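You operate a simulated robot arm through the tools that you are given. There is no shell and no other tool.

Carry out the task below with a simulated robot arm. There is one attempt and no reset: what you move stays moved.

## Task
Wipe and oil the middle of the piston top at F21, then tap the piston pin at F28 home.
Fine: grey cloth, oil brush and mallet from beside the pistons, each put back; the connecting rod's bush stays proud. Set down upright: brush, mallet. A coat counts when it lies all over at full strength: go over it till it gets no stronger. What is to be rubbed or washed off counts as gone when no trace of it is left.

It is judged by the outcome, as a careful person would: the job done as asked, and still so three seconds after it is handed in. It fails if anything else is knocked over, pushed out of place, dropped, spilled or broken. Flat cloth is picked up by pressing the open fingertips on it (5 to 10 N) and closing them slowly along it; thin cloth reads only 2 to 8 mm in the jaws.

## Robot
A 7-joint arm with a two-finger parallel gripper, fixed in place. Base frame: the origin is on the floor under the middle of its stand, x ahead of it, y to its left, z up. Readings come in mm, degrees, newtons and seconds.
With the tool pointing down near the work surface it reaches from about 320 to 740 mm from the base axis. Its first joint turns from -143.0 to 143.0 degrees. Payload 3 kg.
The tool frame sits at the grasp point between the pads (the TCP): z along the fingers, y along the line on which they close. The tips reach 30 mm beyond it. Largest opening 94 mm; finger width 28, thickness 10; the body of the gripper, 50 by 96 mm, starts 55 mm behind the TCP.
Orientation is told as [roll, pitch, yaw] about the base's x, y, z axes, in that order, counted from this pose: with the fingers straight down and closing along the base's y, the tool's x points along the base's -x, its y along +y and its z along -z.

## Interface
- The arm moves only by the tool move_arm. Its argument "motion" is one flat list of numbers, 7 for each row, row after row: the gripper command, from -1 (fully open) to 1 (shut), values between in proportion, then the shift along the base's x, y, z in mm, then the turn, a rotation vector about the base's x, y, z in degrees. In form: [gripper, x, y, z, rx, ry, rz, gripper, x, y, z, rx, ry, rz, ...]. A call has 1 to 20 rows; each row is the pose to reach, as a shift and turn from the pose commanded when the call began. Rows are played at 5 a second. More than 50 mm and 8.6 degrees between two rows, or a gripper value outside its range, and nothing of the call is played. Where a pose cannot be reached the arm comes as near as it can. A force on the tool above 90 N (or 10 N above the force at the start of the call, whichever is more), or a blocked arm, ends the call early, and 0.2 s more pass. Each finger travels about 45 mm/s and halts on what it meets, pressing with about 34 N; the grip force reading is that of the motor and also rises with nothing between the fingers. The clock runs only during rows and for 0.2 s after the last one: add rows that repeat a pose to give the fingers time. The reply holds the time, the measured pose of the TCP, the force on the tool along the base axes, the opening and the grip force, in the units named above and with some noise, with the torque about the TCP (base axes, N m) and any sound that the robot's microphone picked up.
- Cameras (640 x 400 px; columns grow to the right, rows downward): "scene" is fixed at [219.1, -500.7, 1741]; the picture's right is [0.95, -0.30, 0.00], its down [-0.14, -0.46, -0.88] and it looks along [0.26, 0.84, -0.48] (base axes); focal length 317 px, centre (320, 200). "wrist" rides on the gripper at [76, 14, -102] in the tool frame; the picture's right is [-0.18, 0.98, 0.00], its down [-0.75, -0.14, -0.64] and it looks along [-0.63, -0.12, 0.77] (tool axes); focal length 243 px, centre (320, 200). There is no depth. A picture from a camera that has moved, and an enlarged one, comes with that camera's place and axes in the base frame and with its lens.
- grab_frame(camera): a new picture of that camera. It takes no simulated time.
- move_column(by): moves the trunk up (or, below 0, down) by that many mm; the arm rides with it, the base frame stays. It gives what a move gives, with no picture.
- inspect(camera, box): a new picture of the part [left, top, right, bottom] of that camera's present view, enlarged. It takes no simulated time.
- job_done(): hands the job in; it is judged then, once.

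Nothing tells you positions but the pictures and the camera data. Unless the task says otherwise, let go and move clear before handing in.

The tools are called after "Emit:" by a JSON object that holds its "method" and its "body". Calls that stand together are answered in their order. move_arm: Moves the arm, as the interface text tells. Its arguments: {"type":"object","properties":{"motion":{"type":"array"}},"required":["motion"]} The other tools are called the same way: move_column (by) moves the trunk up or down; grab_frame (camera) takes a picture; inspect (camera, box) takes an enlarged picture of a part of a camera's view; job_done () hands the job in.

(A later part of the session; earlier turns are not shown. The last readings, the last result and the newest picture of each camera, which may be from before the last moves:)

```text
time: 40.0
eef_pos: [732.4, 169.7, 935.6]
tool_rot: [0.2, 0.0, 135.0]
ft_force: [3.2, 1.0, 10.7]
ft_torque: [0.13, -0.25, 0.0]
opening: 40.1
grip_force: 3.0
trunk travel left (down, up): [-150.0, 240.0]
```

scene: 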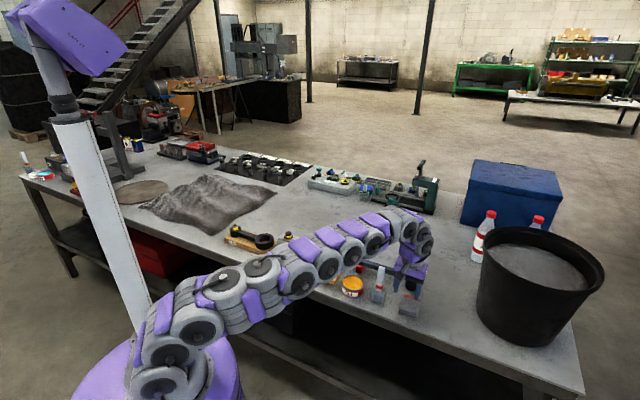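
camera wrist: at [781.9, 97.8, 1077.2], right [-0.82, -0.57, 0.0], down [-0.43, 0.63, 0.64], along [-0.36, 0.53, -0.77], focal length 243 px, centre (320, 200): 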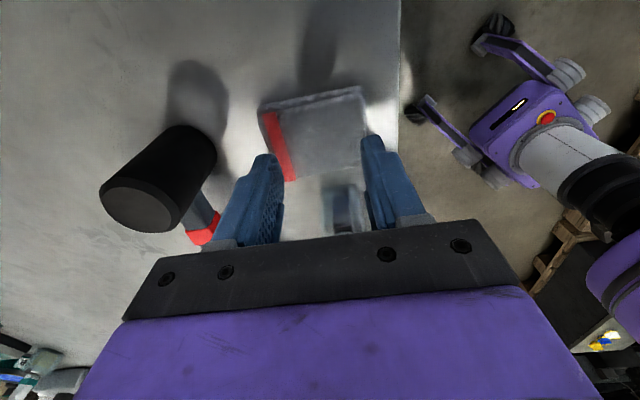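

Emit:
{"method": "move_arm", "body": {"motion": [0.24, 0, 0, 0.3, 0, 0, 0, 0.26, 0, 0, 0.3, 0, 0, 0, 0.28, 0, 0, 0.3, 0, 0, 0, 0.3, 0, 0, 0.3, 0, 0, 0]}}

Emit:
{"method": "inspect", "body": {"camera": "wrist", "box": [230, 60, 430, 250]}}

```text
time: 41.0
eef_pos: [733.2, 169.1, 936.8]
tool_rot: [0.2, 0.0, 135.0]
ft_force: [2.0, 2.5, 9.0]
ft_torque: [0.22, -0.17, 0.03]
opening: 34.6
grip_force: 1.2
trunk travel left (down, up): [-150.0, 240.0]
```

```text
2.11 times, centred on (330, 155) of wrist
camera zoom: at [777.4, 105.1, 1037.6], right [-0.83, -0.56, 0.0], down [-0.43, 0.63, 0.64], along [-0.36, 0.53, -0.77], focal length 511 px, centre (299, 295)
```

zoom: 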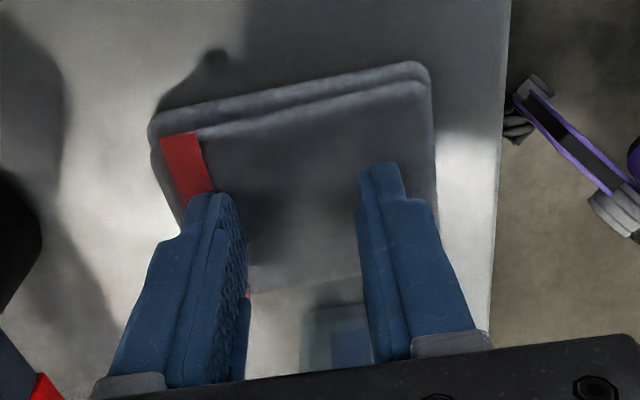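

Emit:
{"method": "move_arm", "body": {"motion": [0.33, 0, 0, 0, 0, 0, 0, 0.36, 0, 0, 0, 0, 0, 0, 0.39, 0, 0, 0, 0, 0, 0, 0.42, 0, 0, 0, 0, 0, 0]}}

```text
time: 42.0
eef_pos: [732.0, 168.2, 936.1]
tool_rot: [0.2, 0.0, 135.0]
ft_force: [1.8, 2.6, 7.2]
ft_torque: [0.14, -0.13, -0.03]
opening: 29.0
grip_force: 1.9
trunk travel left (down, up): [-150.0, 240.0]
```

Emit:
{"method": "move_arm", "body": {"motion": [0.45, 0, 0, -0.1, 0, 0, 0, 0.48, 0, 0, -0.1, 0, 0, 0, 0.51, 0, 0, -0.1, 0, 0, 0, 0.54, 0, 0, -0.1, 0, 0, 0]}}

```text
time: 43.0
eef_pos: [732.3, 168.2, 936.4]
tool_rot: [0.3, 0.0, 135.1]
ft_force: [2.0, 2.7, 7.8]
ft_torque: [0.11, -0.12, 0.0]
opening: 23.7
grip_force: 1.3
trunk travel left (down, up): [-150.0, 240.0]
```

Emit:
{"method": "move_arm", "body": {"motion": [0.57, 0, 0, 0, 0, 0, 0, 0.6, 0, 0, 0, 0, 0, 0, 0.63, 0, 0, 0, 0, 0, 0, 0.66, 0, 0, 0, 0, 0, 0]}}

Emit:
{"method": "inspect", "body": {"camera": "wrist", "box": [230, 60, 430, 250]}}

```text
time: 44.0
eef_pos: [731.8, 169.2, 936.7]
tool_rot: [0.2, 0.0, 135.1]
ft_force: [3.0, 2.8, 8.2]
ft_torque: [0.07, -0.13, -0.01]
opening: 18.0
grip_force: 2.2
trunk travel left (down, up): [-150.0, 240.0]
```

```text
2.11 times, centred on (330, 155) of wrist
camera zoom: at [777.5, 104.8, 1037.6], right [-0.83, -0.56, 0.0], down [-0.43, 0.63, 0.64], along [-0.36, 0.53, -0.77], focal length 511 px, centre (299, 295)
```

zoom: 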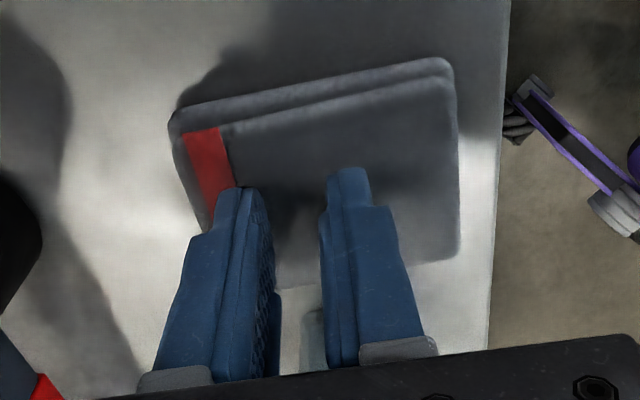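

Emit:
{"method": "move_arm", "body": {"motion": [0.7, 0, 0, 0, 0, 0, 0, 0.74, 0, 0, 0, 0, 0, 0, 0.78, 0, 0, 0, 0, 0, 0, 0.82, 0, 0, 0, 0, 0, 0, 0.86, 0, 0, 0, 0, 0, 0]}}

```text
time: 45.1
eef_pos: [732.4, 168.5, 937.4]
tool_rot: [0.2, -0.1, 134.9]
ft_force: [1.1, 1.8, 7.5]
ft_torque: [0.07, -0.04, -0.01]
opening: 8.3
grip_force: 1.4
trunk travel left (down, up): [-150.0, 240.0]
```

Emit:
{"method": "move_arm", "body": {"motion": [0.88, 0, 0, -0.1, 0, 0, 0, 0.9, 0, 0, -0.1, 0, 0, 0, 0.92, 0, 0, -0.1, 0, 0, 0, 0.94, 0, 0, -0.1, 0, 0, 0, 0.96, 0, 0, -0.1, 0, 0, 0, 0.98, 0, 0, -0.1, 0, 0, 0, 1, 0, 0, -0.1, 0, 0, 0, 1, 0, 0, -0.1, 0, 0, 0]}}

Emit:
{"method": "inspect", "body": {"camera": "wrist", "box": [230, 60, 430, 250]}}

Emit:
{"method": "inspect", "body": {"camera": "scene", "box": [380, 260, 430, 310]}}

```text
time: 47.0
eef_pos: [732.2, 169.6, 937.2]
tool_rot: [0.2, -0.1, 135.0]
ft_force: [0.8, -0.4, 7.2]
ft_torque: [0.02, -0.01, -0.07]
opening: 0.0
grip_force: 33.3
trunk travel left (down, up): [-150.0, 240.0]
```

```text
2.11 times, centred on (330, 155) of wrist
camera zoom: at [777.7, 104.4, 1037.6], right [-0.83, -0.56, 0.0], down [-0.43, 0.63, 0.64], along [-0.36, 0.53, -0.77], focal length 511 px, centre (299, 295)
```

zoom: 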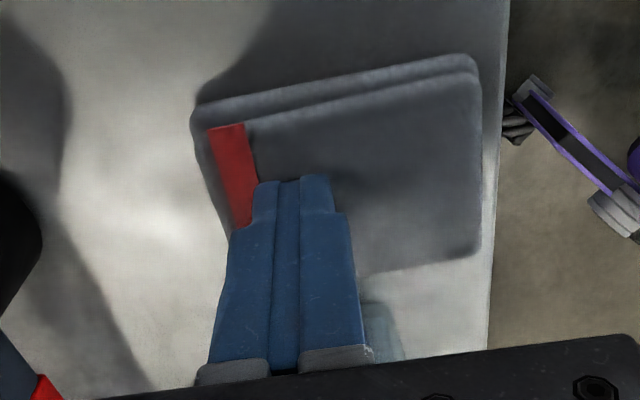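

```text
8.00 times, centred on (405, 285) of scene
camera zoom: at [219.1, -500.7, 1741.0], right [0.95, -0.3, 0.0], down [-0.14, -0.46, -0.88], along [0.26, 0.84, -0.48], focal length 2536 px, centre (-360, -480)
```

zoom: 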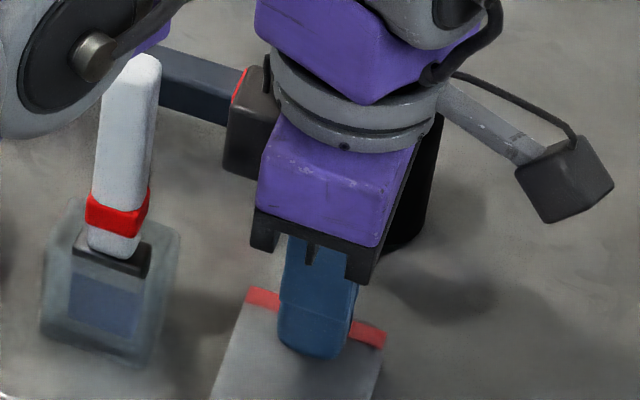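

The cloth behaves like a firm folded pad about 10 mm thick, so pinching it on top only drags it. I will lift, turn back and grip it by its two long edges instead, with the fingers straddling its 57 mm width.

Emit:
{"method": "move_arm", "body": {"motion": [1, 0, 0, 15, 0, 0, 0, 0.5, 0, 0, 30, 0, 0, 0, 0, -2, -3, 40, 0, 0, -8, -0.4, -4, -6, 40, 0, 0, -16, -0.7, -6, -9, 40, 0, 0, -24, -0.7, -8, -12, 40, 0, 0, -32, -0.7, -9, -15, 40, 0, 0, -40, -0.7, -9, -15, 40, 0, 0, -48, -0.7, -9, -15, 40, 0, 0, -56, -0.7, -9, -15, 40, 0, 0, -64, -0.7, -9, -15, 40, 0, 0, -72, -0.7, -9, -15, 40, 0, 0, -80, -0.7, -9, -15, 40, 0, 0, -88, -0.7, -9, -15, 40, 0, 0, -90, -0.7, -9, -15, 40, 0, 0, -90]}}

Emit:
{"method": "inspect", "body": {"camera": "wrist", "box": [200, 40, 440, 250]}}

Emit:
{"method": "inspect", "body": {"camera": "scene", "box": [370, 230, 440, 320]}}

```text
time: 50.1
eef_pos: [721.8, 154.2, 976.4]
tool_rot: [0.1, 0.1, 44.9]
ft_force: [-0.7, -0.5, 0.2]
ft_torque: [0.02, 0.01, 0.03]
opening: 79.8
grip_force: 0.0
trunk travel left (down, up): [-150.0, 240.0]
```

```text
1.90 times, centred on (320, 145) of wrist
camera zoom: at [660.9, 109.8, 1077.1], right [-0.56, 0.83, 0.0], down [0.63, 0.43, 0.64], along [0.53, 0.36, -0.77], focal length 462 px, centre (320, 305)
```

zoom: 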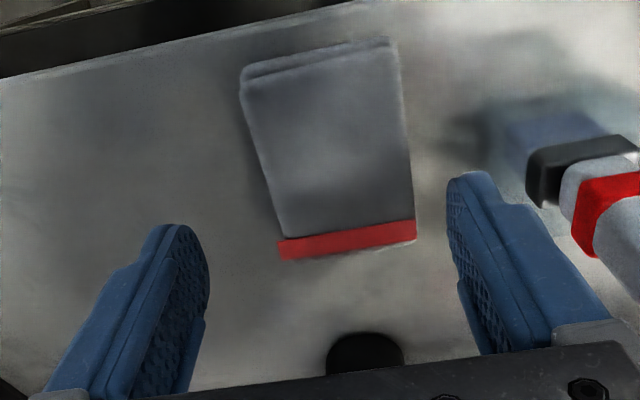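

```text
4.44 times, centred on (405, 275) of scene
camera zoom: at [219.1, -500.7, 1741.0], right [0.95, -0.3, 0.0], down [-0.14, -0.46, -0.88], along [0.26, 0.84, -0.48], focal length 1409 px, centre (-58, -133)
```

zoom: 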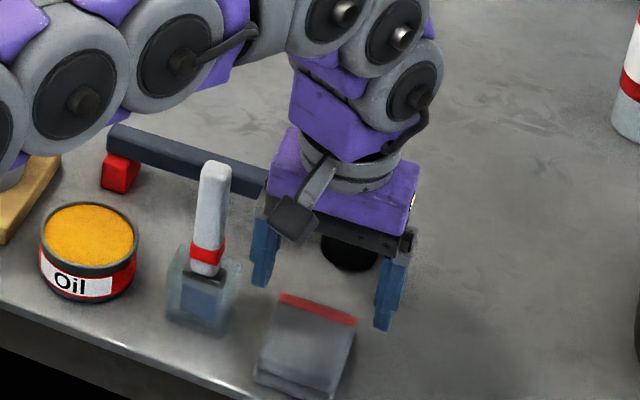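

The pad is centred near (720, 157). With 80 mm opening I go down beside it and feel for the bench.

Emit:
{"method": "move_arm", "body": {"motion": [-0.7, -2, 3, -10, 0, 0, 0, -0.7, -2, 3, -25, 0, 0, 0, -0.7, -2, 3, -38, 0, 0, 0, -0.7, -2, 3, -44, 0, 0, 0, -0.7, -2, 3, -44, 0, 0, 0]}}

Emit:
{"method": "inspect", "body": {"camera": "wrist", "box": [200, 40, 440, 250]}}

```text
time: 51.4
eef_pos: [721.3, 157.1, 932.4]
tool_rot: [0.0, 0.1, 45.0]
ft_force: [0.3, 0.5, 0.2]
ft_torque: [-0.02, 0.04, -0.02]
opening: 80.1
grip_force: 0.0
trunk travel left (down, up): [-150.0, 240.0]
```

```text
1.90 times, centred on (320, 145) of wrist
camera zoom: at [659.2, 112.9, 1033.5], right [-0.56, 0.83, 0.0], down [0.63, 0.43, 0.64], along [0.53, 0.36, -0.77], focal length 462 px, centre (320, 305)
```

zoom: 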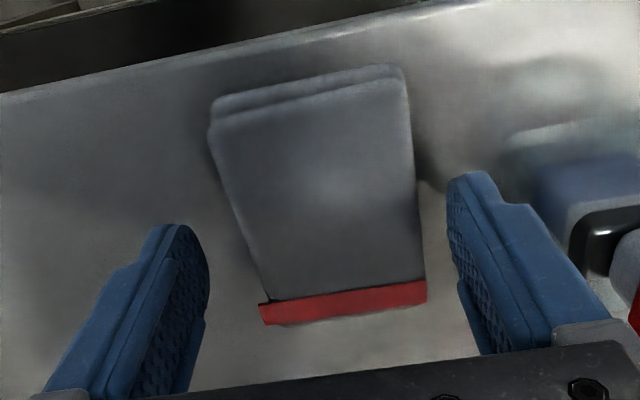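

Emit:
{"method": "move_arm", "body": {"motion": [-0.7, 0, 0, -1.5, 0, 0, 0, -0.7, 0, 0, -3, 0, 0, 0, -0.7, 0, 0, -3, 0, 0, 0]}}

```text
time: 52.1
eef_pos: [720.5, 157.3, 929.2]
tool_rot: [0.1, 0.1, 44.9]
ft_force: [-0.6, 0.2, 0.5]
ft_torque: [0.0, -0.03, -0.02]
opening: 79.9
grip_force: 0.1
trunk travel left (down, up): [-150.0, 240.0]
```

Emit:
{"method": "move_arm", "body": {"motion": [-0.7, 0, 0, -1, 0, 0, 0, -0.7, 0, 0, -2, 0, 0, 0, -0.7, 0, 0, -2, 0, 0, 0]}}

```text
time: 53.0
eef_pos: [722.4, 157.7, 926.1]
tool_rot: [0.1, 0.1, 45.0]
ft_force: [0.4, -0.7, -0.7]
ft_torque: [-0.02, -0.03, 0.01]
opening: 79.9
grip_force: 0.0
trunk travel left (down, up): [-150.0, 240.0]
```

Emit:
{"method": "move_arm", "body": {"motion": [-0.7, 0, 0, -1, 0, 0, 0, -0.7, 0, 0, -2, 0, 0, 0, -0.7, 0, 0, -2, 0, 0, 0]}}

```text
time: 53.8
eef_pos: [721.3, 156.2, 925.3]
tool_rot: [0.1, 0.1, 45.0]
ft_force: [1.0, 0.1, 0.3]
ft_torque: [0.01, -0.02, 0.02]
opening: 80.0
grip_force: 0.0
trunk travel left (down, up): [-150.0, 240.0]
```

Emit:
{"method": "move_arm", "body": {"motion": [-0.7, 0, 0, -1, 0, 0, 0, -0.7, 0, 0, -2, 0, 0, 0, -0.7, 0, 0, -2, 0, 0, 0]}}

```text
time: 54.5
eef_pos: [720.8, 157.4, 922.0]
tool_rot: [0.1, 0.1, 45.0]
ft_force: [0.2, 0.2, -0.5]
ft_torque: [-0.01, 0.03, -0.02]
opening: 80.0
grip_force: 0.0
trunk travel left (down, up): [-150.0, 240.0]
```

Emit:
{"method": "move_arm", "body": {"motion": [-0.7, 0, 0, -1, 0, 0, 0, -0.7, 0, 0, -2, 0, 0, 0, -0.7, 0, 0, -2, 0, 0, 0]}}

Emit:
{"method": "inspect", "body": {"camera": "wrist", "box": [200, 40, 440, 250]}}

Emit:
{"method": "inspect", "body": {"camera": "scene", "box": [380, 260, 430, 310]}}

```text
time: 55.4
eef_pos: [722.0, 156.3, 921.8]
tool_rot: [0.1, 0.1, 45.0]
ft_force: [0.6, 0.0, -0.1]
ft_torque: [-0.04, -0.01, 0.05]
opening: 79.9
grip_force: 0.0
trunk travel left (down, up): [-150.0, 240.0]
```

```text
1.90 times, centred on (320, 145) of wrist
camera zoom: at [659.1, 112.7, 1022.1], right [-0.56, 0.83, 0.0], down [0.63, 0.43, 0.64], along [0.53, 0.36, -0.77], focal length 462 px, centre (320, 305)
```

zoom: 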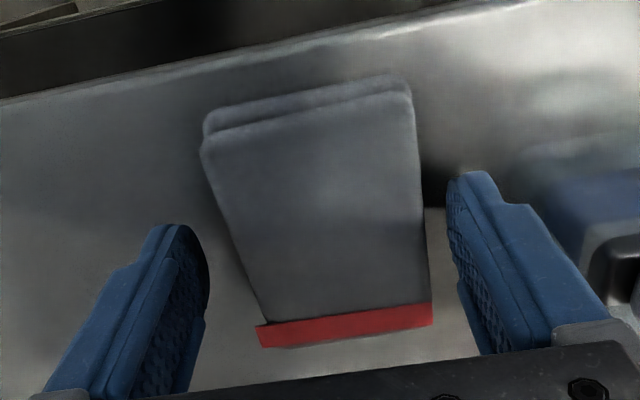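

```text
8.00 times, centred on (405, 285) of scene
camera zoom: at [219.1, -500.7, 1741.0], right [0.95, -0.3, 0.0], down [-0.14, -0.46, -0.88], along [0.26, 0.84, -0.48], focal length 2536 px, centre (-360, -480)
```

zoom: 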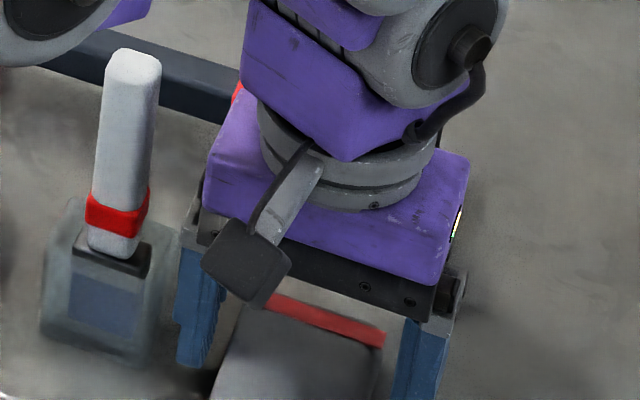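

Emit:
{"method": "move_arm", "body": {"motion": [-0.7, 0, 0, -1, 0, 0, 0, -0.7, 0, 0, -2, 0, 0, 0, -0.7, 0, 0, -2, 0, 0, 0]}}

```text
time: 56.1
eef_pos: [721.8, 156.6, 918.4]
tool_rot: [0.1, 0.1, 45.0]
ft_force: [0.9, 0.5, -0.4]
ft_torque: [-0.02, -0.04, 0.03]
opening: 80.0
grip_force: 0.0
trunk travel left (down, up): [-150.0, 240.0]
```

Emit:
{"method": "move_arm", "body": {"motion": [-0.7, 0, 0, -1, 0, 0, 0, -0.7, 0, 0, -2, 0, 0, 0, -0.7, 0, 0, -2, 0, 0, 0]}}

```text
time: 57.0
eef_pos: [722.8, 157.3, 915.9]
tool_rot: [0.1, 0.2, 45.0]
ft_force: [-0.1, 0.2, -1.6]
ft_torque: [-0.02, 0.0, -0.03]
opening: 79.8
grip_force: 0.1
trunk travel left (down, up): [-150.0, 240.0]
```

Emit:
{"method": "move_arm", "body": {"motion": [-0.7, 0, 0, -1, 0, 0, 0, -0.7, 0, 0, -2, 0, 0, 0, -0.7, 0, 0, -2, 0, 0, 0]}}

```text
time: 57.8
eef_pos: [722.2, 156.8, 914.9]
tool_rot: [0.1, 0.0, 45.0]
ft_force: [-0.5, -0.2, -0.3]
ft_torque: [0.03, 0.01, 0.0]
opening: 80.2
grip_force: 0.1
trunk travel left (down, up): [-150.0, 240.0]
```

Emit:
{"method": "move_arm", "body": {"motion": [-0.7, 0, 0, -1, 0, 0, 0, -0.7, 0, 0, -2, 0, 0, 0, -0.7, 0, 0, -2, 0, 0, 0]}}

Emit:
{"method": "inspect", "body": {"camera": "scene", "box": [380, 270, 440, 320]}}

```text
time: 58.5
eef_pos: [721.4, 156.4, 912.2]
tool_rot: [0.1, 0.1, 45.0]
ft_force: [-0.4, 0.2, -0.5]
ft_torque: [-0.01, 0.0, -0.02]
opening: 79.8
grip_force: 0.1
trunk travel left (down, up): [-150.0, 240.0]
```

```text
8.00 times, centred on (410, 295) of scene
camera zoom: at [219.1, -500.7, 1741.0], right [0.95, -0.3, 0.0], down [-0.14, -0.46, -0.88], along [0.26, 0.84, -0.48], focal length 2536 px, centre (-400, -560)
```

zoom: 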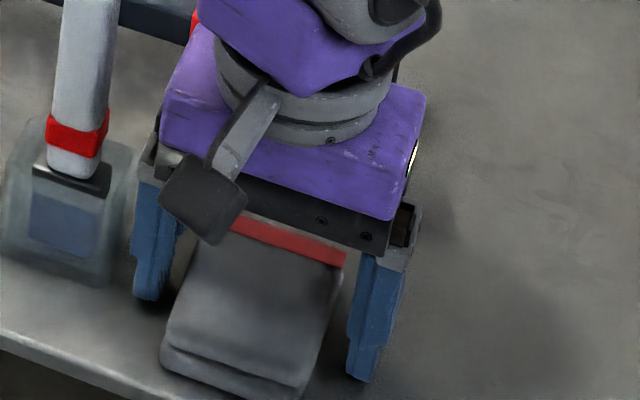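

Emit:
{"method": "move_arm", "body": {"motion": [-0.7, 0, 0, -1, 0, 0, 0, -0.7, 0, 0, -2, 0, 0, 0, -0.7, 0, 0, -2, 0, 0, 0]}}

```text
time: 59.4
eef_pos: [721.5, 157.8, 910.3]
tool_rot: [0.0, 0.1, 45.0]
ft_force: [-0.5, 0.7, 0.2]
ft_torque: [0.0, 0.0, 0.01]
opening: 79.9
grip_force: 0.1
trunk travel left (down, up): [-150.0, 240.0]
```

Emit:
{"method": "inspect", "body": {"camera": "wrist", "box": [200, 40, 440, 250]}}

Emit:
{"method": "move_arm", "body": {"motion": [-0.7, 0, 0, -1, 0, 0, 0, -0.7, 0, 0, -2, 0, 0, 0, -0.7, 0, 0, -2, 0, 0, 0]}}

```text
1.90 times, centred on (320, 145) of wrist
camera zoom: at [658.9, 113.0, 1011.8], right [-0.56, 0.83, 0.0], down [0.63, 0.43, 0.64], along [0.53, 0.36, -0.77], focal length 462 px, centre (320, 305)
```

zoom: 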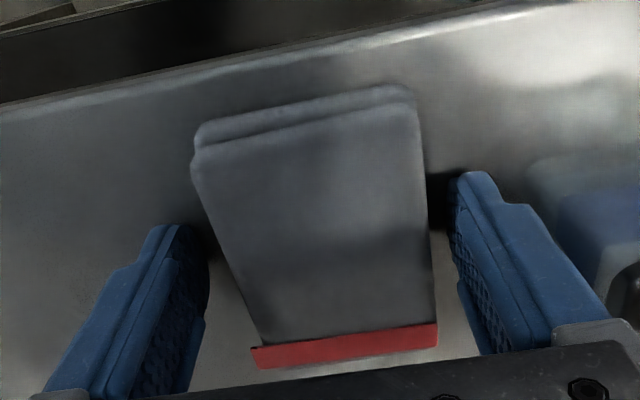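

```text
time: 60.1
eef_pos: [722.0, 157.5, 910.1]
tool_rot: [-0.1, 0.0, 44.9]
ft_force: [0.6, -0.3, 10.7]
ft_torque: [-0.28, -0.16, 0.03]
opening: 79.9
grip_force: 0.0
trunk travel left (down, up): [-150.0, 240.0]
```

The bench is at z 880 and the pad's top at about 905, so the folded cloth is some 25 mm thick. I raise the tips 8 mm off the bench and close on its sides.

Emit:
{"method": "move_arm", "body": {"motion": [-0.7, 0, 0, 5, 0, 0, 0, -0.7, 0, 0, 9, 0, 0, 0, -0.5, 0, 0, 9, 0, 0, 0, -0.4, 0, 0, 9, 0, 0, 0, -0.3, 0, 0, 9, 0, 0, 0, -0.2, 0, 0, 9, 0, 0, 0, -0.1, 0, 0, 9, 0, 0, 0, -0.1, 0, 0, 9, 0, 0, 0]}}

Emit:
{"method": "inspect", "body": {"camera": "wrist", "box": [200, 40, 440, 250]}}

```text
time: 62.0
eef_pos: [721.5, 157.5, 917.2]
tool_rot: [0.0, 0.1, 45.1]
ft_force: [0.0, -0.8, -0.6]
ft_torque: [0.0, 0.03, 0.02]
opening: 59.4
grip_force: 33.6
trunk travel left (down, up): [-150.0, 240.0]
```

```text
1.90 times, centred on (320, 145) of wrist
camera zoom: at [658.7, 112.8, 1019.1], right [-0.56, 0.83, 0.0], down [0.63, 0.43, 0.64], along [0.53, 0.36, -0.77], focal length 462 px, centre (320, 305)
```

zoom: 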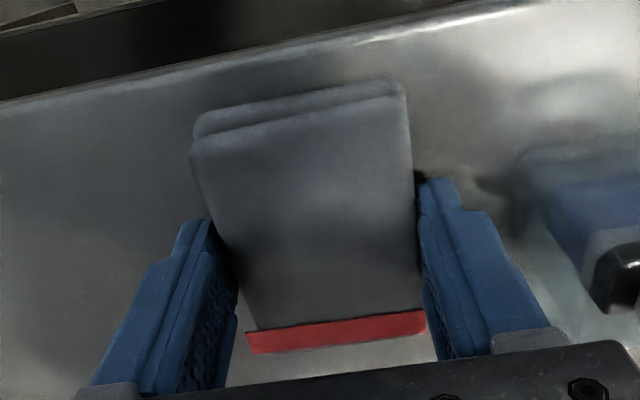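

The pad is held at 59 mm with full grip. I lift it straight up and check that it comes along.

Emit:
{"method": "move_arm", "body": {"motion": [-0.1, 0, 0, 10, 0, 0, 0, -0.1, 0, 0, 25, 0, 0, 0, -0.1, 0, 0, 45, 0, 0, 0, -0.1, 0, 0, 45, 0, 0, 0]}}

Emit:
{"method": "grab_frame", "body": {"camera": "wrist"}}

Emit:
{"method": "inspect", "body": {"camera": "scene", "box": [370, 230, 440, 320]}}

```text
time: 63.0
eef_pos: [721.4, 156.2, 962.6]
tool_rot: [0.1, 0.1, 45.0]
ft_force: [-0.2, 0.7, -0.2]
ft_torque: [-0.02, 0.01, 0.0]
opening: 59.2
grip_force: 34.3
trunk travel left (down, up): [-150.0, 240.0]
```

```text
taken
camera wrist: at [659.2, 112.7, 1063.7], right [-0.56, 0.83, 0.0], down [0.63, 0.43, 0.64], along [0.53, 0.36, -0.77], focal length 243 px, centre (320, 200)
```

wrist: 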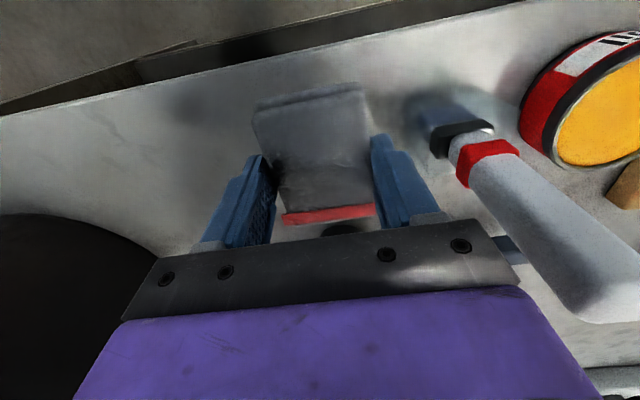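

```text
4.44 times, centred on (405, 275) of scene
camera zoom: at [219.1, -500.7, 1741.0], right [0.95, -0.3, 0.0], down [-0.14, -0.46, -0.88], along [0.26, 0.84, -0.48], focal length 1409 px, centre (-58, -133)
```

zoom: 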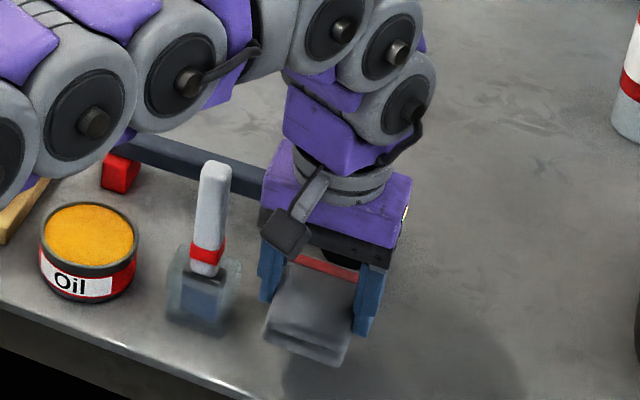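

The cloth is lifted. I now carry it high over the brush and tin to above the F21 crown.

Emit:
{"method": "move_arm", "body": {"motion": [-0.1, 0, 0, 40, 0, 0, 0, -0.1, 0, 0, 80, 0, 0, 0, -0.1, -5, 5, 120, 0, 0, 0, -0.1, -15, 25, 145, 0, 0, 0, -0.1, -35, 60, 150, 0, 0, 0, -0.1, -55, 95, 150, 0, 0, 0, -0.1, -80, 130, 150, 0, 0, 0, -0.1, -105, 165, 150, 0, 0, 0, -0.1, -130, 200, 150, 0, 0, 0, -0.1, -155, 235, 150, 0, 0, 0, -0.1, -181, 270, 150, 0, 0, 0, -0.1, -181, 270, 150, 0, 0, 0]}}

Emit:
{"method": "grab_frame", "body": {"camera": "wrist"}}

Emit:
{"method": "grab_frame", "body": {"camera": "scene"}}

```text
time: 65.5
eef_pos: [541.8, 427.3, 1113.7]
tool_rot: [0.1, 0.1, 44.9]
ft_force: [-1.0, -0.9, -0.3]
ft_torque: [-0.02, -0.01, -0.02]
opening: 59.0
grip_force: 34.6
trunk travel left (down, up): [-150.0, 240.0]
```

```text
taken
camera wrist: at [479.3, 383.1, 1214.5], right [-0.56, 0.83, 0.0], down [0.63, 0.43, 0.64], along [0.53, 0.36, -0.77], focal length 243 px, centre (320, 200)
```

wrist: 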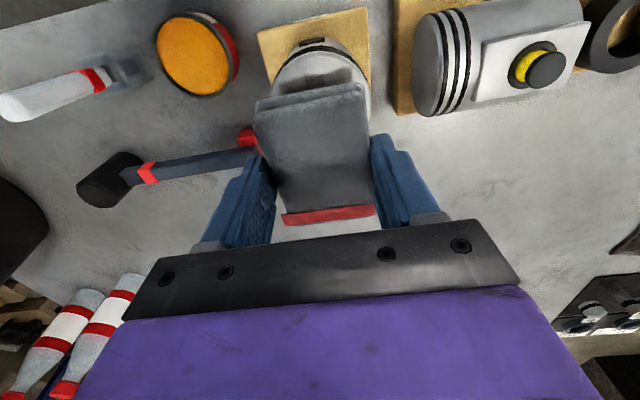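

```text
taken
```

scene: 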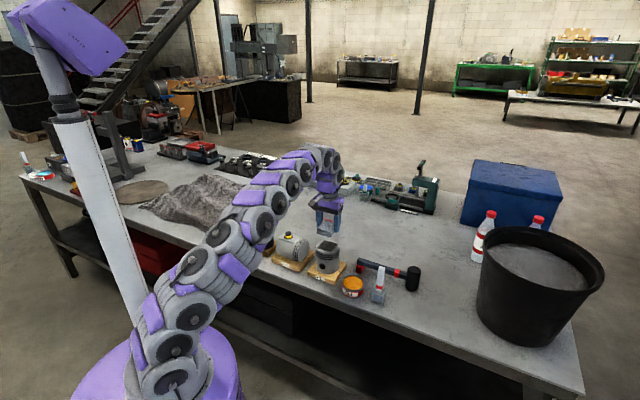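

Emit:
{"method": "inspect", "body": {"camera": "wrist", "box": [230, 0, 410, 130]}}

Emit:
{"method": "inspect", "body": {"camera": "scene", "box": [290, 190, 370, 285]}}

```text
3.08 times, centred on (320, 65) of wrist
camera zoom: at [479.3, 383.1, 1214.5], right [-0.56, 0.83, 0.0], down [0.63, 0.43, 0.64], along [0.53, 0.36, -0.77], focal length 746 px, centre (320, 615)
```

zoom: 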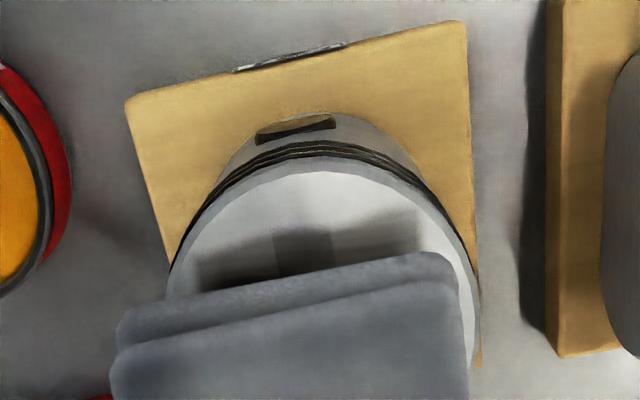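

```text
4.21 times, centred on (330, 238) of scene
camera zoom: at [219.1, -500.7, 1741.0], right [0.95, -0.3, 0.0], down [-0.14, -0.46, -0.88], along [0.26, 0.84, -0.48], focal length 1335 px, centre (278, 42)
```

zoom: 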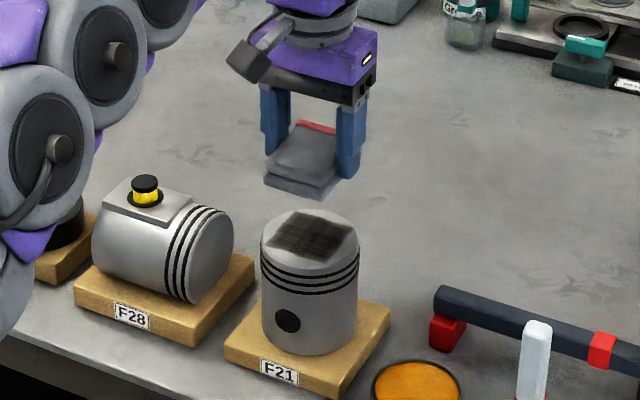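

The patch is a square of about 57 mm centred at (541, 427), lined up with the pad. I lower the pad towards the crown.

Emit:
{"method": "move_arm", "body": {"motion": [-0.1, 0, 0, -20, 0, 0, 0, -0.1, 0, 0, -40, 0, 0, 0, -0.1, 0, 0, -55, 0, 0, 0, -0.1, 0, 0, -62, 0, 0, 0, -0.1, 0, 0, -62, 0, 0, 0]}}

Emit:
{"method": "inspect", "body": {"camera": "scene", "box": [290, 190, 370, 285]}}

```text
time: 66.8
eef_pos: [540.9, 427.0, 1050.4]
tool_rot: [0.0, 0.1, 44.9]
ft_force: [0.2, 0.0, -1.1]
ft_torque: [0.0, -0.01, -0.04]
opening: 59.1
grip_force: 34.0
trunk travel left (down, up): [-150.0, 240.0]
```

```text
4.21 times, centred on (330, 238) of scene
camera zoom: at [219.1, -500.7, 1741.0], right [0.95, -0.3, 0.0], down [-0.14, -0.46, -0.88], along [0.26, 0.84, -0.48], focal length 1335 px, centre (278, 42)
```

zoom: 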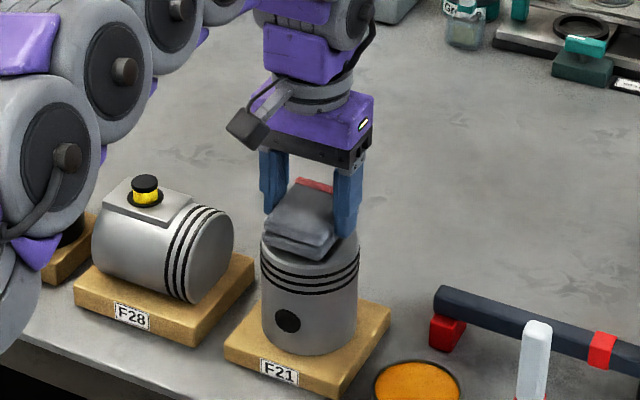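

Close to contact now. I go down in small steps.

Emit:
{"method": "move_arm", "body": {"motion": [-0.1, 0, 0, -2, 0, 0, 0, -0.1, 0, 0, -4, 0, 0, 0, -0.1, 0, 0, -6, 0, 0, 0, -0.1, 0, 0, -6, 0, 0, 0]}}

```text
time: 67.8
eef_pos: [540.3, 426.9, 1045.2]
tool_rot: [0.2, 0.1, 45.0]
ft_force: [-0.4, -0.4, -0.7]
ft_torque: [0.0, 0.02, 0.05]
opening: 59.2
grip_force: 33.9
trunk travel left (down, up): [-150.0, 240.0]
```

Emit:
{"method": "move_arm", "body": {"motion": [-0.1, 0, 0, -1, 0, 0, 0, -0.1, 0, 0, -2, 0, 0, 0, -0.1, 0, 0, -3, 0, 0, 0, -0.1, 0, 0, -3, 0, 0, 0]}}

```text
time: 68.8
eef_pos: [540.6, 426.7, 1044.0]
tool_rot: [0.1, 0.0, 44.9]
ft_force: [-0.5, 1.0, 10.0]
ft_torque: [-0.34, -0.06, 0.0]
opening: 59.3
grip_force: 34.2
trunk travel left (down, up): [-150.0, 240.0]
```

The pad touches the crown with 10 N at z 1044. I begin rubbing with short strokes both ways and watch the sideways force.

Emit:
{"method": "move_arm", "body": {"motion": [-0.1, 4, 4, 0, 0, 0, 0, -0.1, 8, 8, 0, 0, 0, 0, -0.1, 12, 12, 0, 0, 0, 0, -0.1, 8, 8, 0, 0, 0, 0, -0.1, 4, 4, 0, 0, 0, 0, -0.1, 0, 0, 0, 0, 0, 0, -0.1, -4, -4, 0, 0, 0, 0, -0.1, -8, -8, 0, 0, 0, 0, -0.1, -4, -4, 0, 0, 0, 0, -0.1, 0, 0, 0, 0, 0, 0]}}

Emit:
{"method": "inspect", "body": {"camera": "wrist", "box": [230, 0, 410, 130]}}

Emit:
{"method": "inspect", "body": {"camera": "scene", "box": [290, 190, 370, 285]}}

```text
time: 71.0
eef_pos: [539.3, 425.3, 1041.3]
tool_rot: [0.1, 0.0, 44.9]
ft_force: [-1.3, -6.8, 14.8]
ft_torque: [-0.47, -0.3, -0.15]
opening: 59.4
grip_force: 34.0
trunk travel left (down, up): [-150.0, 240.0]
```

```text
3.08 times, centred on (320, 65) of wrist
camera zoom: at [478.1, 380.9, 1143.9], right [-0.56, 0.83, 0.0], down [0.63, 0.43, 0.64], along [0.53, 0.36, -0.77], focal length 746 px, centre (320, 615)
```

zoom: 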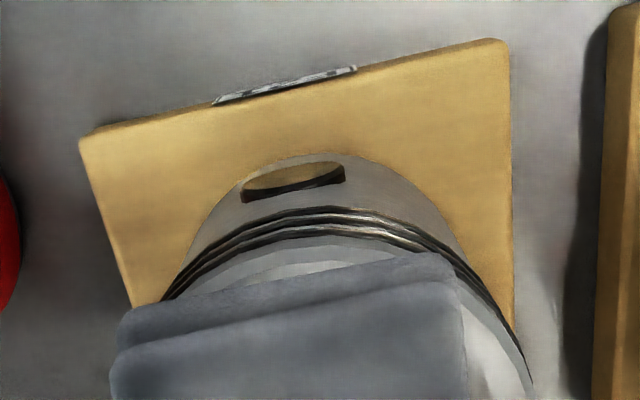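

```text
4.21 times, centred on (330, 238) of scene
camera zoom: at [219.1, -500.7, 1741.0], right [0.95, -0.3, 0.0], down [-0.14, -0.46, -0.88], along [0.26, 0.84, -0.48], focal length 1335 px, centre (278, 42)
```

zoom: 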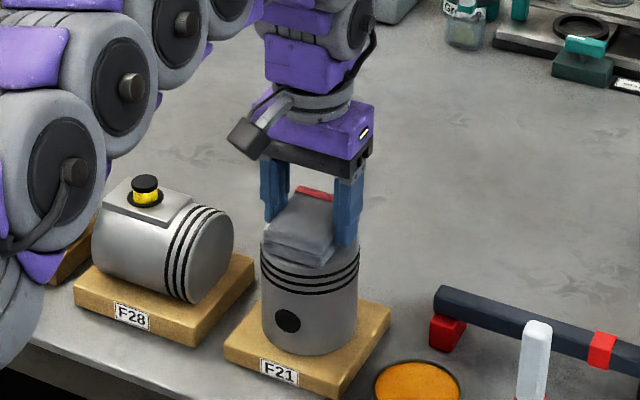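

The piston stays put. I rub crosswise too, then lift to look.

Emit:
{"method": "move_arm", "body": {"motion": [-0.1, -3, 3, 0.5, 0, 0, 0, -0.1, -7, 7, 0.5, 0, 0, 0, -0.1, -10, 10, 0.5, 0, 0, 0, -0.1, -7, 7, 0.5, 0, 0, 0, -0.1, -3, 3, 0.5, 0, 0, 0, -0.1, 0, 0, 0.5, 0, 0, 0, -0.1, 4, -4, 0.5, 0, 0, 0, -0.1, 8, -8, 0.5, 0, 0, 0, -0.1, 11, -11, 0.5, 0, 0, 0, -0.1, 7, -7, 0.5, 0, 0, 0, -0.1, 11, -3, 0.5, 0, 0, 0, -0.1, 14, 2, 0.5, 0, 0, 0, -0.1, 14, 8, 0.5, 0, 0, 0, -0.1, 8, 14, 0.5, 0, 0, 0, -0.1, 0, 14, 0.5, 0, 0, 0, -0.1, -6, 8, 0.5, 0, 0, 0, -0.1, -10, 0, 0.5, 0, 0, 0, -0.1, -6, -6, 0.5, 0, 0, 0, -0.1, 0, -6, 0.5, 0, 0, 0, -0.1, 2, 2, 0.5, 0, 0, 0]}}

Emit:
{"method": "move_arm", "body": {"motion": [-0.1, 0, 0, 15, 0, 0, 0, -0.1, 0, 0, 40, 0, 0, 0, -0.1, 10, 10, 70, 0, 0, 0, -0.1, 25, 25, 85, 0, 0, 0, -0.1, 45, 45, 85, 0, 0, 0, -0.1, 45, 45, 85, 0, 0, 0]}}

Emit:
{"method": "inspect", "body": {"camera": "wrist", "box": [230, 0, 410, 130]}}

Emit:
{"method": "inspect", "body": {"camera": "scene", "box": [290, 190, 370, 285]}}

```text
time: 75.2
eef_pos: [543.1, 428.0, 1042.4]
tool_rot: [0.0, 0.1, 44.8]
ft_force: [1.2, -2.4, 3.8]
ft_torque: [-0.03, -0.22, -0.07]
opening: 59.3
grip_force: 34.0
trunk travel left (down, up): [-150.0, 240.0]
```

```text
time: 76.5
eef_pos: [576.1, 458.3, 1127.3]
tool_rot: [0.1, 0.2, 45.0]
ft_force: [0.1, 1.2, -0.8]
ft_torque: [-0.02, -0.02, -0.06]
opening: 59.4
grip_force: 34.1
out of reach, approached as far as the arm can: row 5, 6
trunk travel left (down, up): [-150.0, 240.0]
```

```text
3.08 times, centred on (320, 65) of wrist
camera zoom: at [512.7, 413.8, 1228.4], right [-0.56, 0.83, 0.0], down [0.64, 0.43, 0.64], along [0.53, 0.36, -0.77], focal length 746 px, centre (320, 615)
```

zoom: 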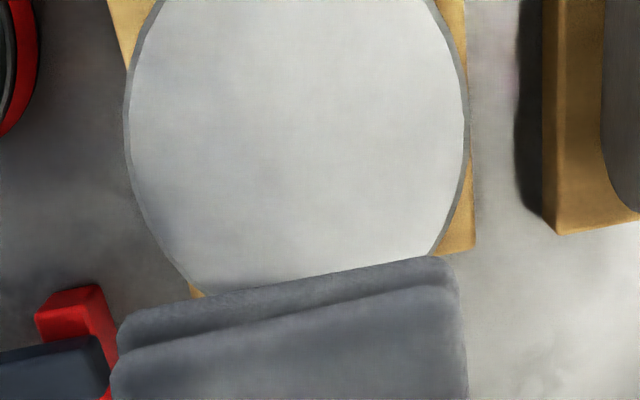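

```text
4.21 times, centred on (330, 238) of scene
camera zoom: at [219.1, -500.7, 1741.0], right [0.95, -0.3, 0.0], down [-0.14, -0.46, -0.88], along [0.26, 0.84, -0.48], focal length 1335 px, centre (278, 42)
```

zoom: 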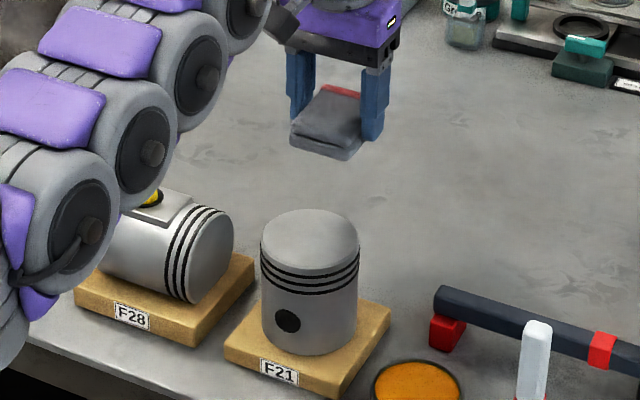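

The patch looks gone. I zoom in hard to check for any trace.

Emit:
{"method": "inspect", "body": {"camera": "scene", "box": [314, 236, 344, 256]}}

Emit:
{"method": "grab_frame", "body": {"camera": "wrist"}}

Emit:
{"method": "inspect", "body": {"camera": "wrist", "box": [260, 0, 380, 90]}}

```text
16.00 times, centred on (329, 246) of scene
camera zoom: at [219.1, -500.7, 1741.0], right [0.95, -0.3, 0.0], down [-0.14, -0.46, -0.88], along [0.26, 0.84, -0.48], focal length 5073 px, centre (176, -536)
```

zoom: 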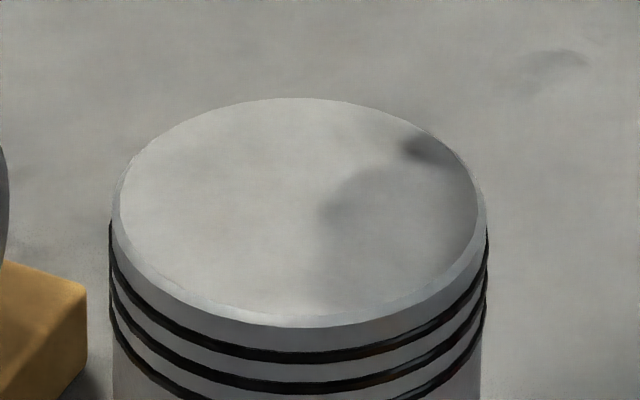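

```text
taken
camera wrist: at [512.7, 413.8, 1228.4], right [-0.56, 0.83, 0.0], down [0.64, 0.43, 0.64], along [0.53, 0.36, -0.77], focal length 243 px, centre (320, 200)
```

wrist: 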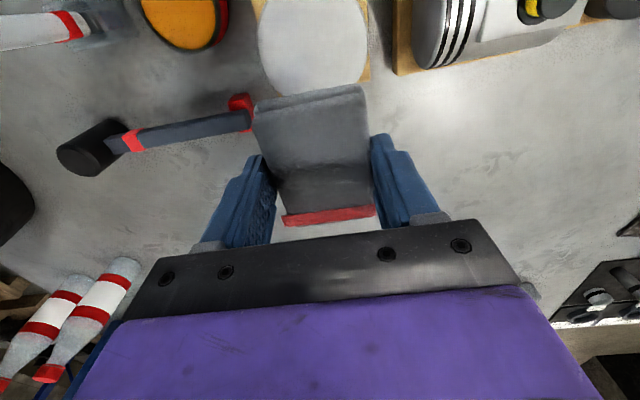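

```text
4.44 times, centred on (320, 45) of wrist
camera zoom: at [512.7, 413.8, 1228.4], right [-0.56, 0.83, 0.0], down [0.64, 0.43, 0.64], along [0.53, 0.36, -0.77], focal length 1078 px, centre (320, 889)
```

zoom: 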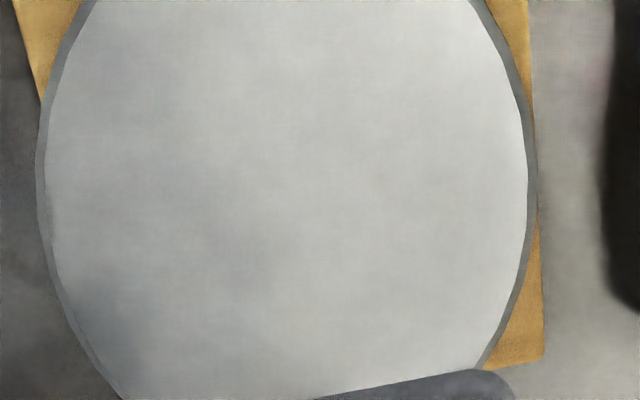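

What remains looks like the gripper's shadow, but I will give it another thorough pass to be safe, covering a little past the patch's edges.

Emit:
{"method": "move_arm", "body": {"motion": [-0.1, -15, -13, 0, 0, 0, 0, -0.1, -35, -31, -20, 0, 0, 0, -0.1, -35, -31, -50, 0, 0, 0, -0.1, -35, -31, -75, 0, 0, 0, -0.1, -35, -31, -80, 0, 0, 0, -0.1, -35, -31, -83, 0, 0, 0, -0.1, -35, -31, -83, 0, 0, 0]}}

```text
time: 78.2
eef_pos: [538.2, 427.9, 1043.8]
tool_rot: [0.1, 0.2, 44.9]
ft_force: [0.0, -0.6, -0.8]
ft_torque: [-0.06, -0.01, 0.02]
opening: 59.1
grip_force: 33.8
trunk travel left (down, up): [-150.0, 240.0]
```

Emit:
{"method": "move_arm", "body": {"motion": [-0.1, 2, 0, -1.5, 0, 0, 0, -0.1, 2, 0, -2.5, 0, 0, 0, -0.1, 2, 0, -2.5, 0, 0, 0]}}

```text
time: 79.0
eef_pos: [538.6, 428.7, 1041.6]
tool_rot: [0.1, 0.0, 45.0]
ft_force: [-0.1, 0.8, 10.0]
ft_torque: [-0.19, -0.11, 0.03]
opening: 59.1
grip_force: 33.7
trunk travel left (down, up): [-150.0, 240.0]
```

Emit:
{"method": "move_arm", "body": {"motion": [-0.1, 5.7, 5.7, 0, 0, 0, 0, -0.1, 9.9, 9.9, 0, 0, 0, 0, -0.1, 14.8, 4.9, 0, 0, 0, 0, -0.1, 19.8, 0, 0, 0, 0, 0, -0.1, 14.1, -5.7, 0, 0, 0, 0, -0.1, 8.5, -11.3, 0, 0, 0, 0, -0.1, 2.8, -17, 0, 0, 0, 0, -0.1, 0, -19.8, 0, 0, 0, 0, -0.1, -4.9, -14.8, 0, 0, 0, 0, -0.1, -9.9, -9.9, 0, 0, 0, 0, -0.1, -4.2, -4.2, 0, 0, 0, 0, -0.1, 1.4, 1.4, 0, 0, 0, 0, -0.1, 7.1, 7.1, 0, 0, 0, 0, -0.1, 4.9, 14.8, 0, 0, 0, 0, -0.1, 0, 19.8, 0, 0, 0, 0, -0.1, -5.7, 14.1, 0, 0, 0, 0, -0.1, -11.3, 8.5, 0, 0, 0, 0, -0.1, -17, 2.8, 0, 0, 0, 0, -0.1, -19.8, 0, 0, 0, 0, 0, -0.1, -9.9, 0, 0, 0, 0, 0]}}

Emit:
{"method": "move_arm", "body": {"motion": [-0.1, 5, 0, 0, 0, 0, 0, -0.1, 10, 0, 0, 0, 0, 0, -0.1, 17, 0, 0, 0, 0, 0, -0.1, 25, 0, 0, 0, 0, 0, -0.1, 17, 0, 0, 0, 0, 0, -0.1, 10, 0, 0, 0, 0, 0, -0.1, 10, 7, 0, 0, 0, 0, -0.1, 10, 14, 0, 0, 0, 0, -0.1, 10, 7, 0, 0, 0, 0, -0.1, 10, 0, 0, 0, 0, 0, -0.1, 10, -7, 0, 0, 0, 0, -0.1, 10, -14, 0, 0, 0, 0, -0.1, 10, -7, 0, 0, 0, 0, -0.1, 10, 0, 0, 0, 0, 0]}}

```text
time: 83.2
eef_pos: [528.1, 426.0, 1041.4]
tool_rot: [0.1, 0.0, 44.9]
ft_force: [-6.3, 0.0, 19.0]
ft_torque: [0.17, -0.25, 0.2]
opening: 59.0
grip_force: 34.3
trunk travel left (down, up): [-150.0, 240.0]
```

```text
time: 86.2
eef_pos: [540.1, 428.3, 1041.2]
tool_rot: [0.0, 0.1, 45.0]
ft_force: [0.7, -5.4, 10.4]
ft_torque: [-0.37, -0.18, -0.07]
opening: 58.8
grip_force: 33.8
trunk travel left (down, up): [-150.0, 240.0]
```

Now I lift and start back toward the cloth's place, looking at the crown from a distance.

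Emit:
{"method": "move_arm", "body": {"motion": [-0.1, 0, 0, 20, 0, 0, 0, -0.1, 0, 0, 60, 0, 0, 0, -0.1, 5, -10, 85, 0, 0, 0, -0.1, 25, -40, 85, 0, 0, 0, -0.1, 45, -75, 85, 0, 0, 0, -0.1, 65, -110, 85, 0, 0, 0, -0.1, 85, -145, 85, 0, 0, 0, -0.1, 105, -180, 85, 0, 0, 0, -0.1, 130, -210, 85, 0, 0, 0, -0.1, 150, -240, 85, 0, 0, 0, -0.1, 170, -270, 85, 0, 0, 0, -0.1, 170, -270, 85, 0, 0, 0]}}

Emit:
{"method": "inspect", "body": {"camera": "scene", "box": [290, 215, 370, 285]}}

Emit:
{"method": "inspect", "body": {"camera": "scene", "box": [314, 236, 344, 256]}}

Emit:
{"method": "grab_frame", "body": {"camera": "wrist"}}

```text
time: 88.8
eef_pos: [708.3, 158.2, 1126.8]
tool_rot: [0.0, 0.0, 45.1]
ft_force: [0.5, 0.7, -1.0]
ft_torque: [-0.01, -0.03, 0.0]
opening: 59.3
grip_force: 34.0
trunk travel left (down, up): [-150.0, 240.0]
```

```text
5.71 times, centred on (330, 250) of scene
camera zoom: at [219.1, -500.7, 1741.0], right [0.95, -0.3, 0.0], down [-0.14, -0.46, -0.88], along [0.26, 0.84, -0.48], focal length 1812 px, centre (263, -86)
```

zoom: 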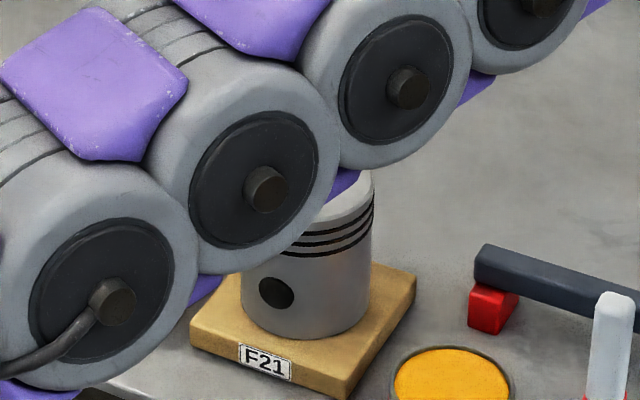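

```text
16.00 times, centred on (329, 246) of scene
camera zoom: at [219.1, -500.7, 1741.0], right [0.95, -0.3, 0.0], down [-0.14, -0.46, -0.88], along [0.26, 0.84, -0.48], focal length 5073 px, centre (176, -536)
```

zoom: 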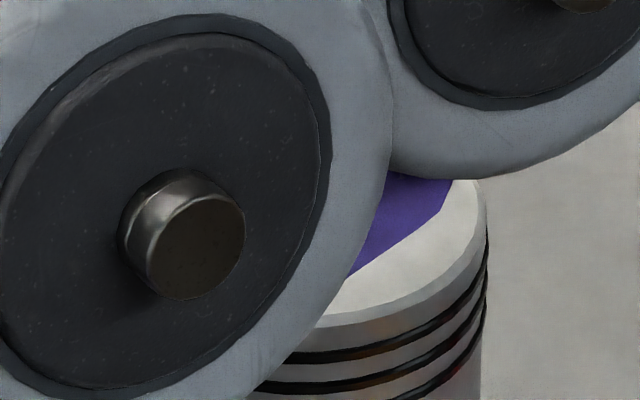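

```text
taken
camera wrist: at [645.6, 113.8, 1228.0], right [-0.56, 0.83, 0.0], down [0.63, 0.43, 0.64], along [0.53, 0.36, -0.77], focal length 243 px, centre (320, 200)
```

wrist: 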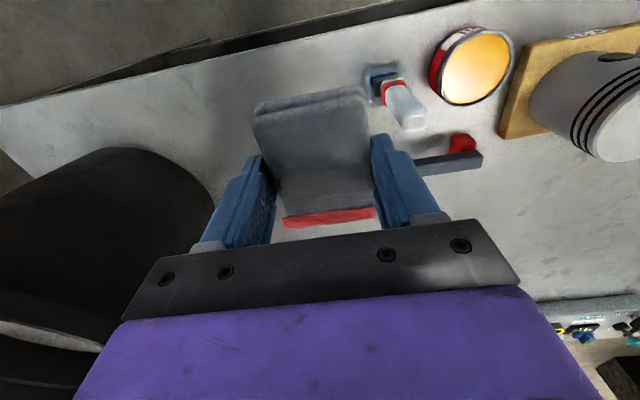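

The arm blocks the view of the crown now; I will check it again once the cloth is back. I lower the cloth toward its original spot near (751, 156).

Emit:
{"method": "move_arm", "body": {"motion": [-0.1, 14, -1, -20, 0, 0, 0, -0.1, 20, -2, -60, 0, 0, 0, -0.1, 27, -2, -100, 0, 0, 0, -0.1, 33, -2, -140, 0, 0, 0, -0.1, 38, -2, -165, 0, 0, 0, -0.1, 41, -2, -180, 0, 0, 0, -0.1, 41, -2, -185, 0, 0, 0, -0.1, 41, -2, -185, 0, 0, 0]}}

Emit:
{"method": "grab_frame", "body": {"camera": "wrist"}}

Emit:
{"method": "inspect", "body": {"camera": "scene", "box": [370, 230, 440, 320]}}

```text
time: 90.5
eef_pos: [746.5, 154.7, 945.1]
tool_rot: [0.1, 0.2, 45.0]
ft_force: [0.4, -0.5, -0.1]
ft_torque: [-0.01, -0.01, -0.02]
opening: 58.9
grip_force: 34.0
out of reach, approached as far as the arm can: row 6, 7, 8
trunk travel left (down, up): [-150.0, 240.0]
```

```text
taken
camera wrist: at [683.2, 109.7, 1046.9], right [-0.56, 0.83, 0.0], down [0.63, 0.43, 0.64], along [0.53, 0.36, -0.77], focal length 243 px, centre (320, 200)
```

wrist: 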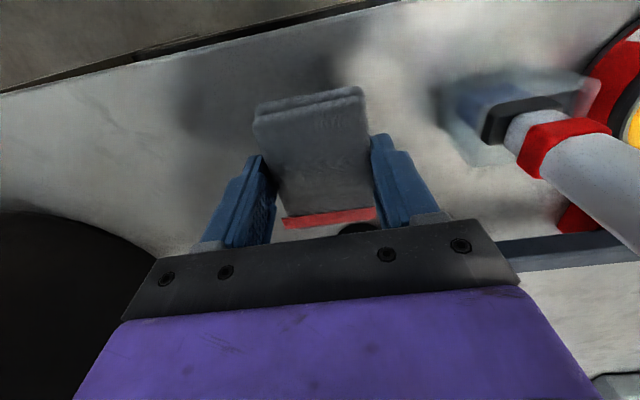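

```text
4.44 times, centred on (405, 275) of scene
camera zoom: at [219.1, -500.7, 1741.0], right [0.95, -0.3, 0.0], down [-0.14, -0.46, -0.88], along [0.26, 0.84, -0.48], focal length 1409 px, centre (-58, -133)
```

zoom: 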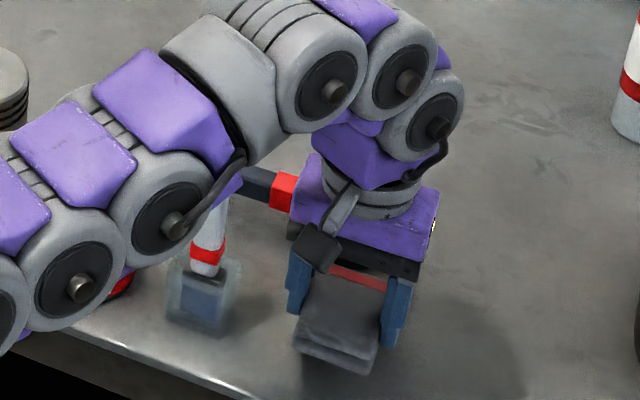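

I lower the cloth gently onto the bench.

Emit:
{"method": "move_arm", "body": {"motion": [-0.1, 0, 0, -10, 0, 0, 0, -0.1, 0.5, 0.3, -18, 0, 0, 0, -0.1, 1, 0.5, -24, 0, 0, 0, -0.1, 1, 0.5, -24, 0, 0, 0]}}

```text
time: 91.5
eef_pos: [747.3, 154.6, 920.9]
tool_rot: [0.2, 0.0, 45.0]
ft_force: [-0.5, -0.5, 0.1]
ft_torque: [0.0, -0.01, 0.0]
opening: 59.3
grip_force: 34.5
trunk travel left (down, up): [-150.0, 240.0]
```

Emit:
{"method": "move_arm", "body": {"motion": [-0.1, 1, 0.5, -2, 0, 0, 0, -0.1, 2, 1, -4, 0, 0, 0, -0.1, 2, 1, -4, 0, 0, 0]}}

```text
time: 92.3
eef_pos: [749.0, 156.7, 916.7]
tool_rot: [0.1, 0.1, 44.9]
ft_force: [0.2, 0.0, -0.5]
ft_torque: [0.0, -0.01, -0.01]
opening: 59.2
grip_force: 33.7
trunk travel left (down, up): [-150.0, 240.0]
```

Emit:
{"method": "move_arm", "body": {"motion": [-0.1, 0, 0, -1, 0, 0, 0, -0.1, 0, 0, -2, 0, 0, 0, -0.1, 0, 0, -2, 0, 0, 0]}}

```text
time: 93.2
eef_pos: [748.2, 157.2, 916.4]
tool_rot: [0.1, 0.0, 44.9]
ft_force: [2.1, -0.4, 5.5]
ft_torque: [-0.07, -0.29, 0.02]
opening: 59.1
grip_force: 34.6
trunk travel left (down, up): [-150.0, 240.0]
```

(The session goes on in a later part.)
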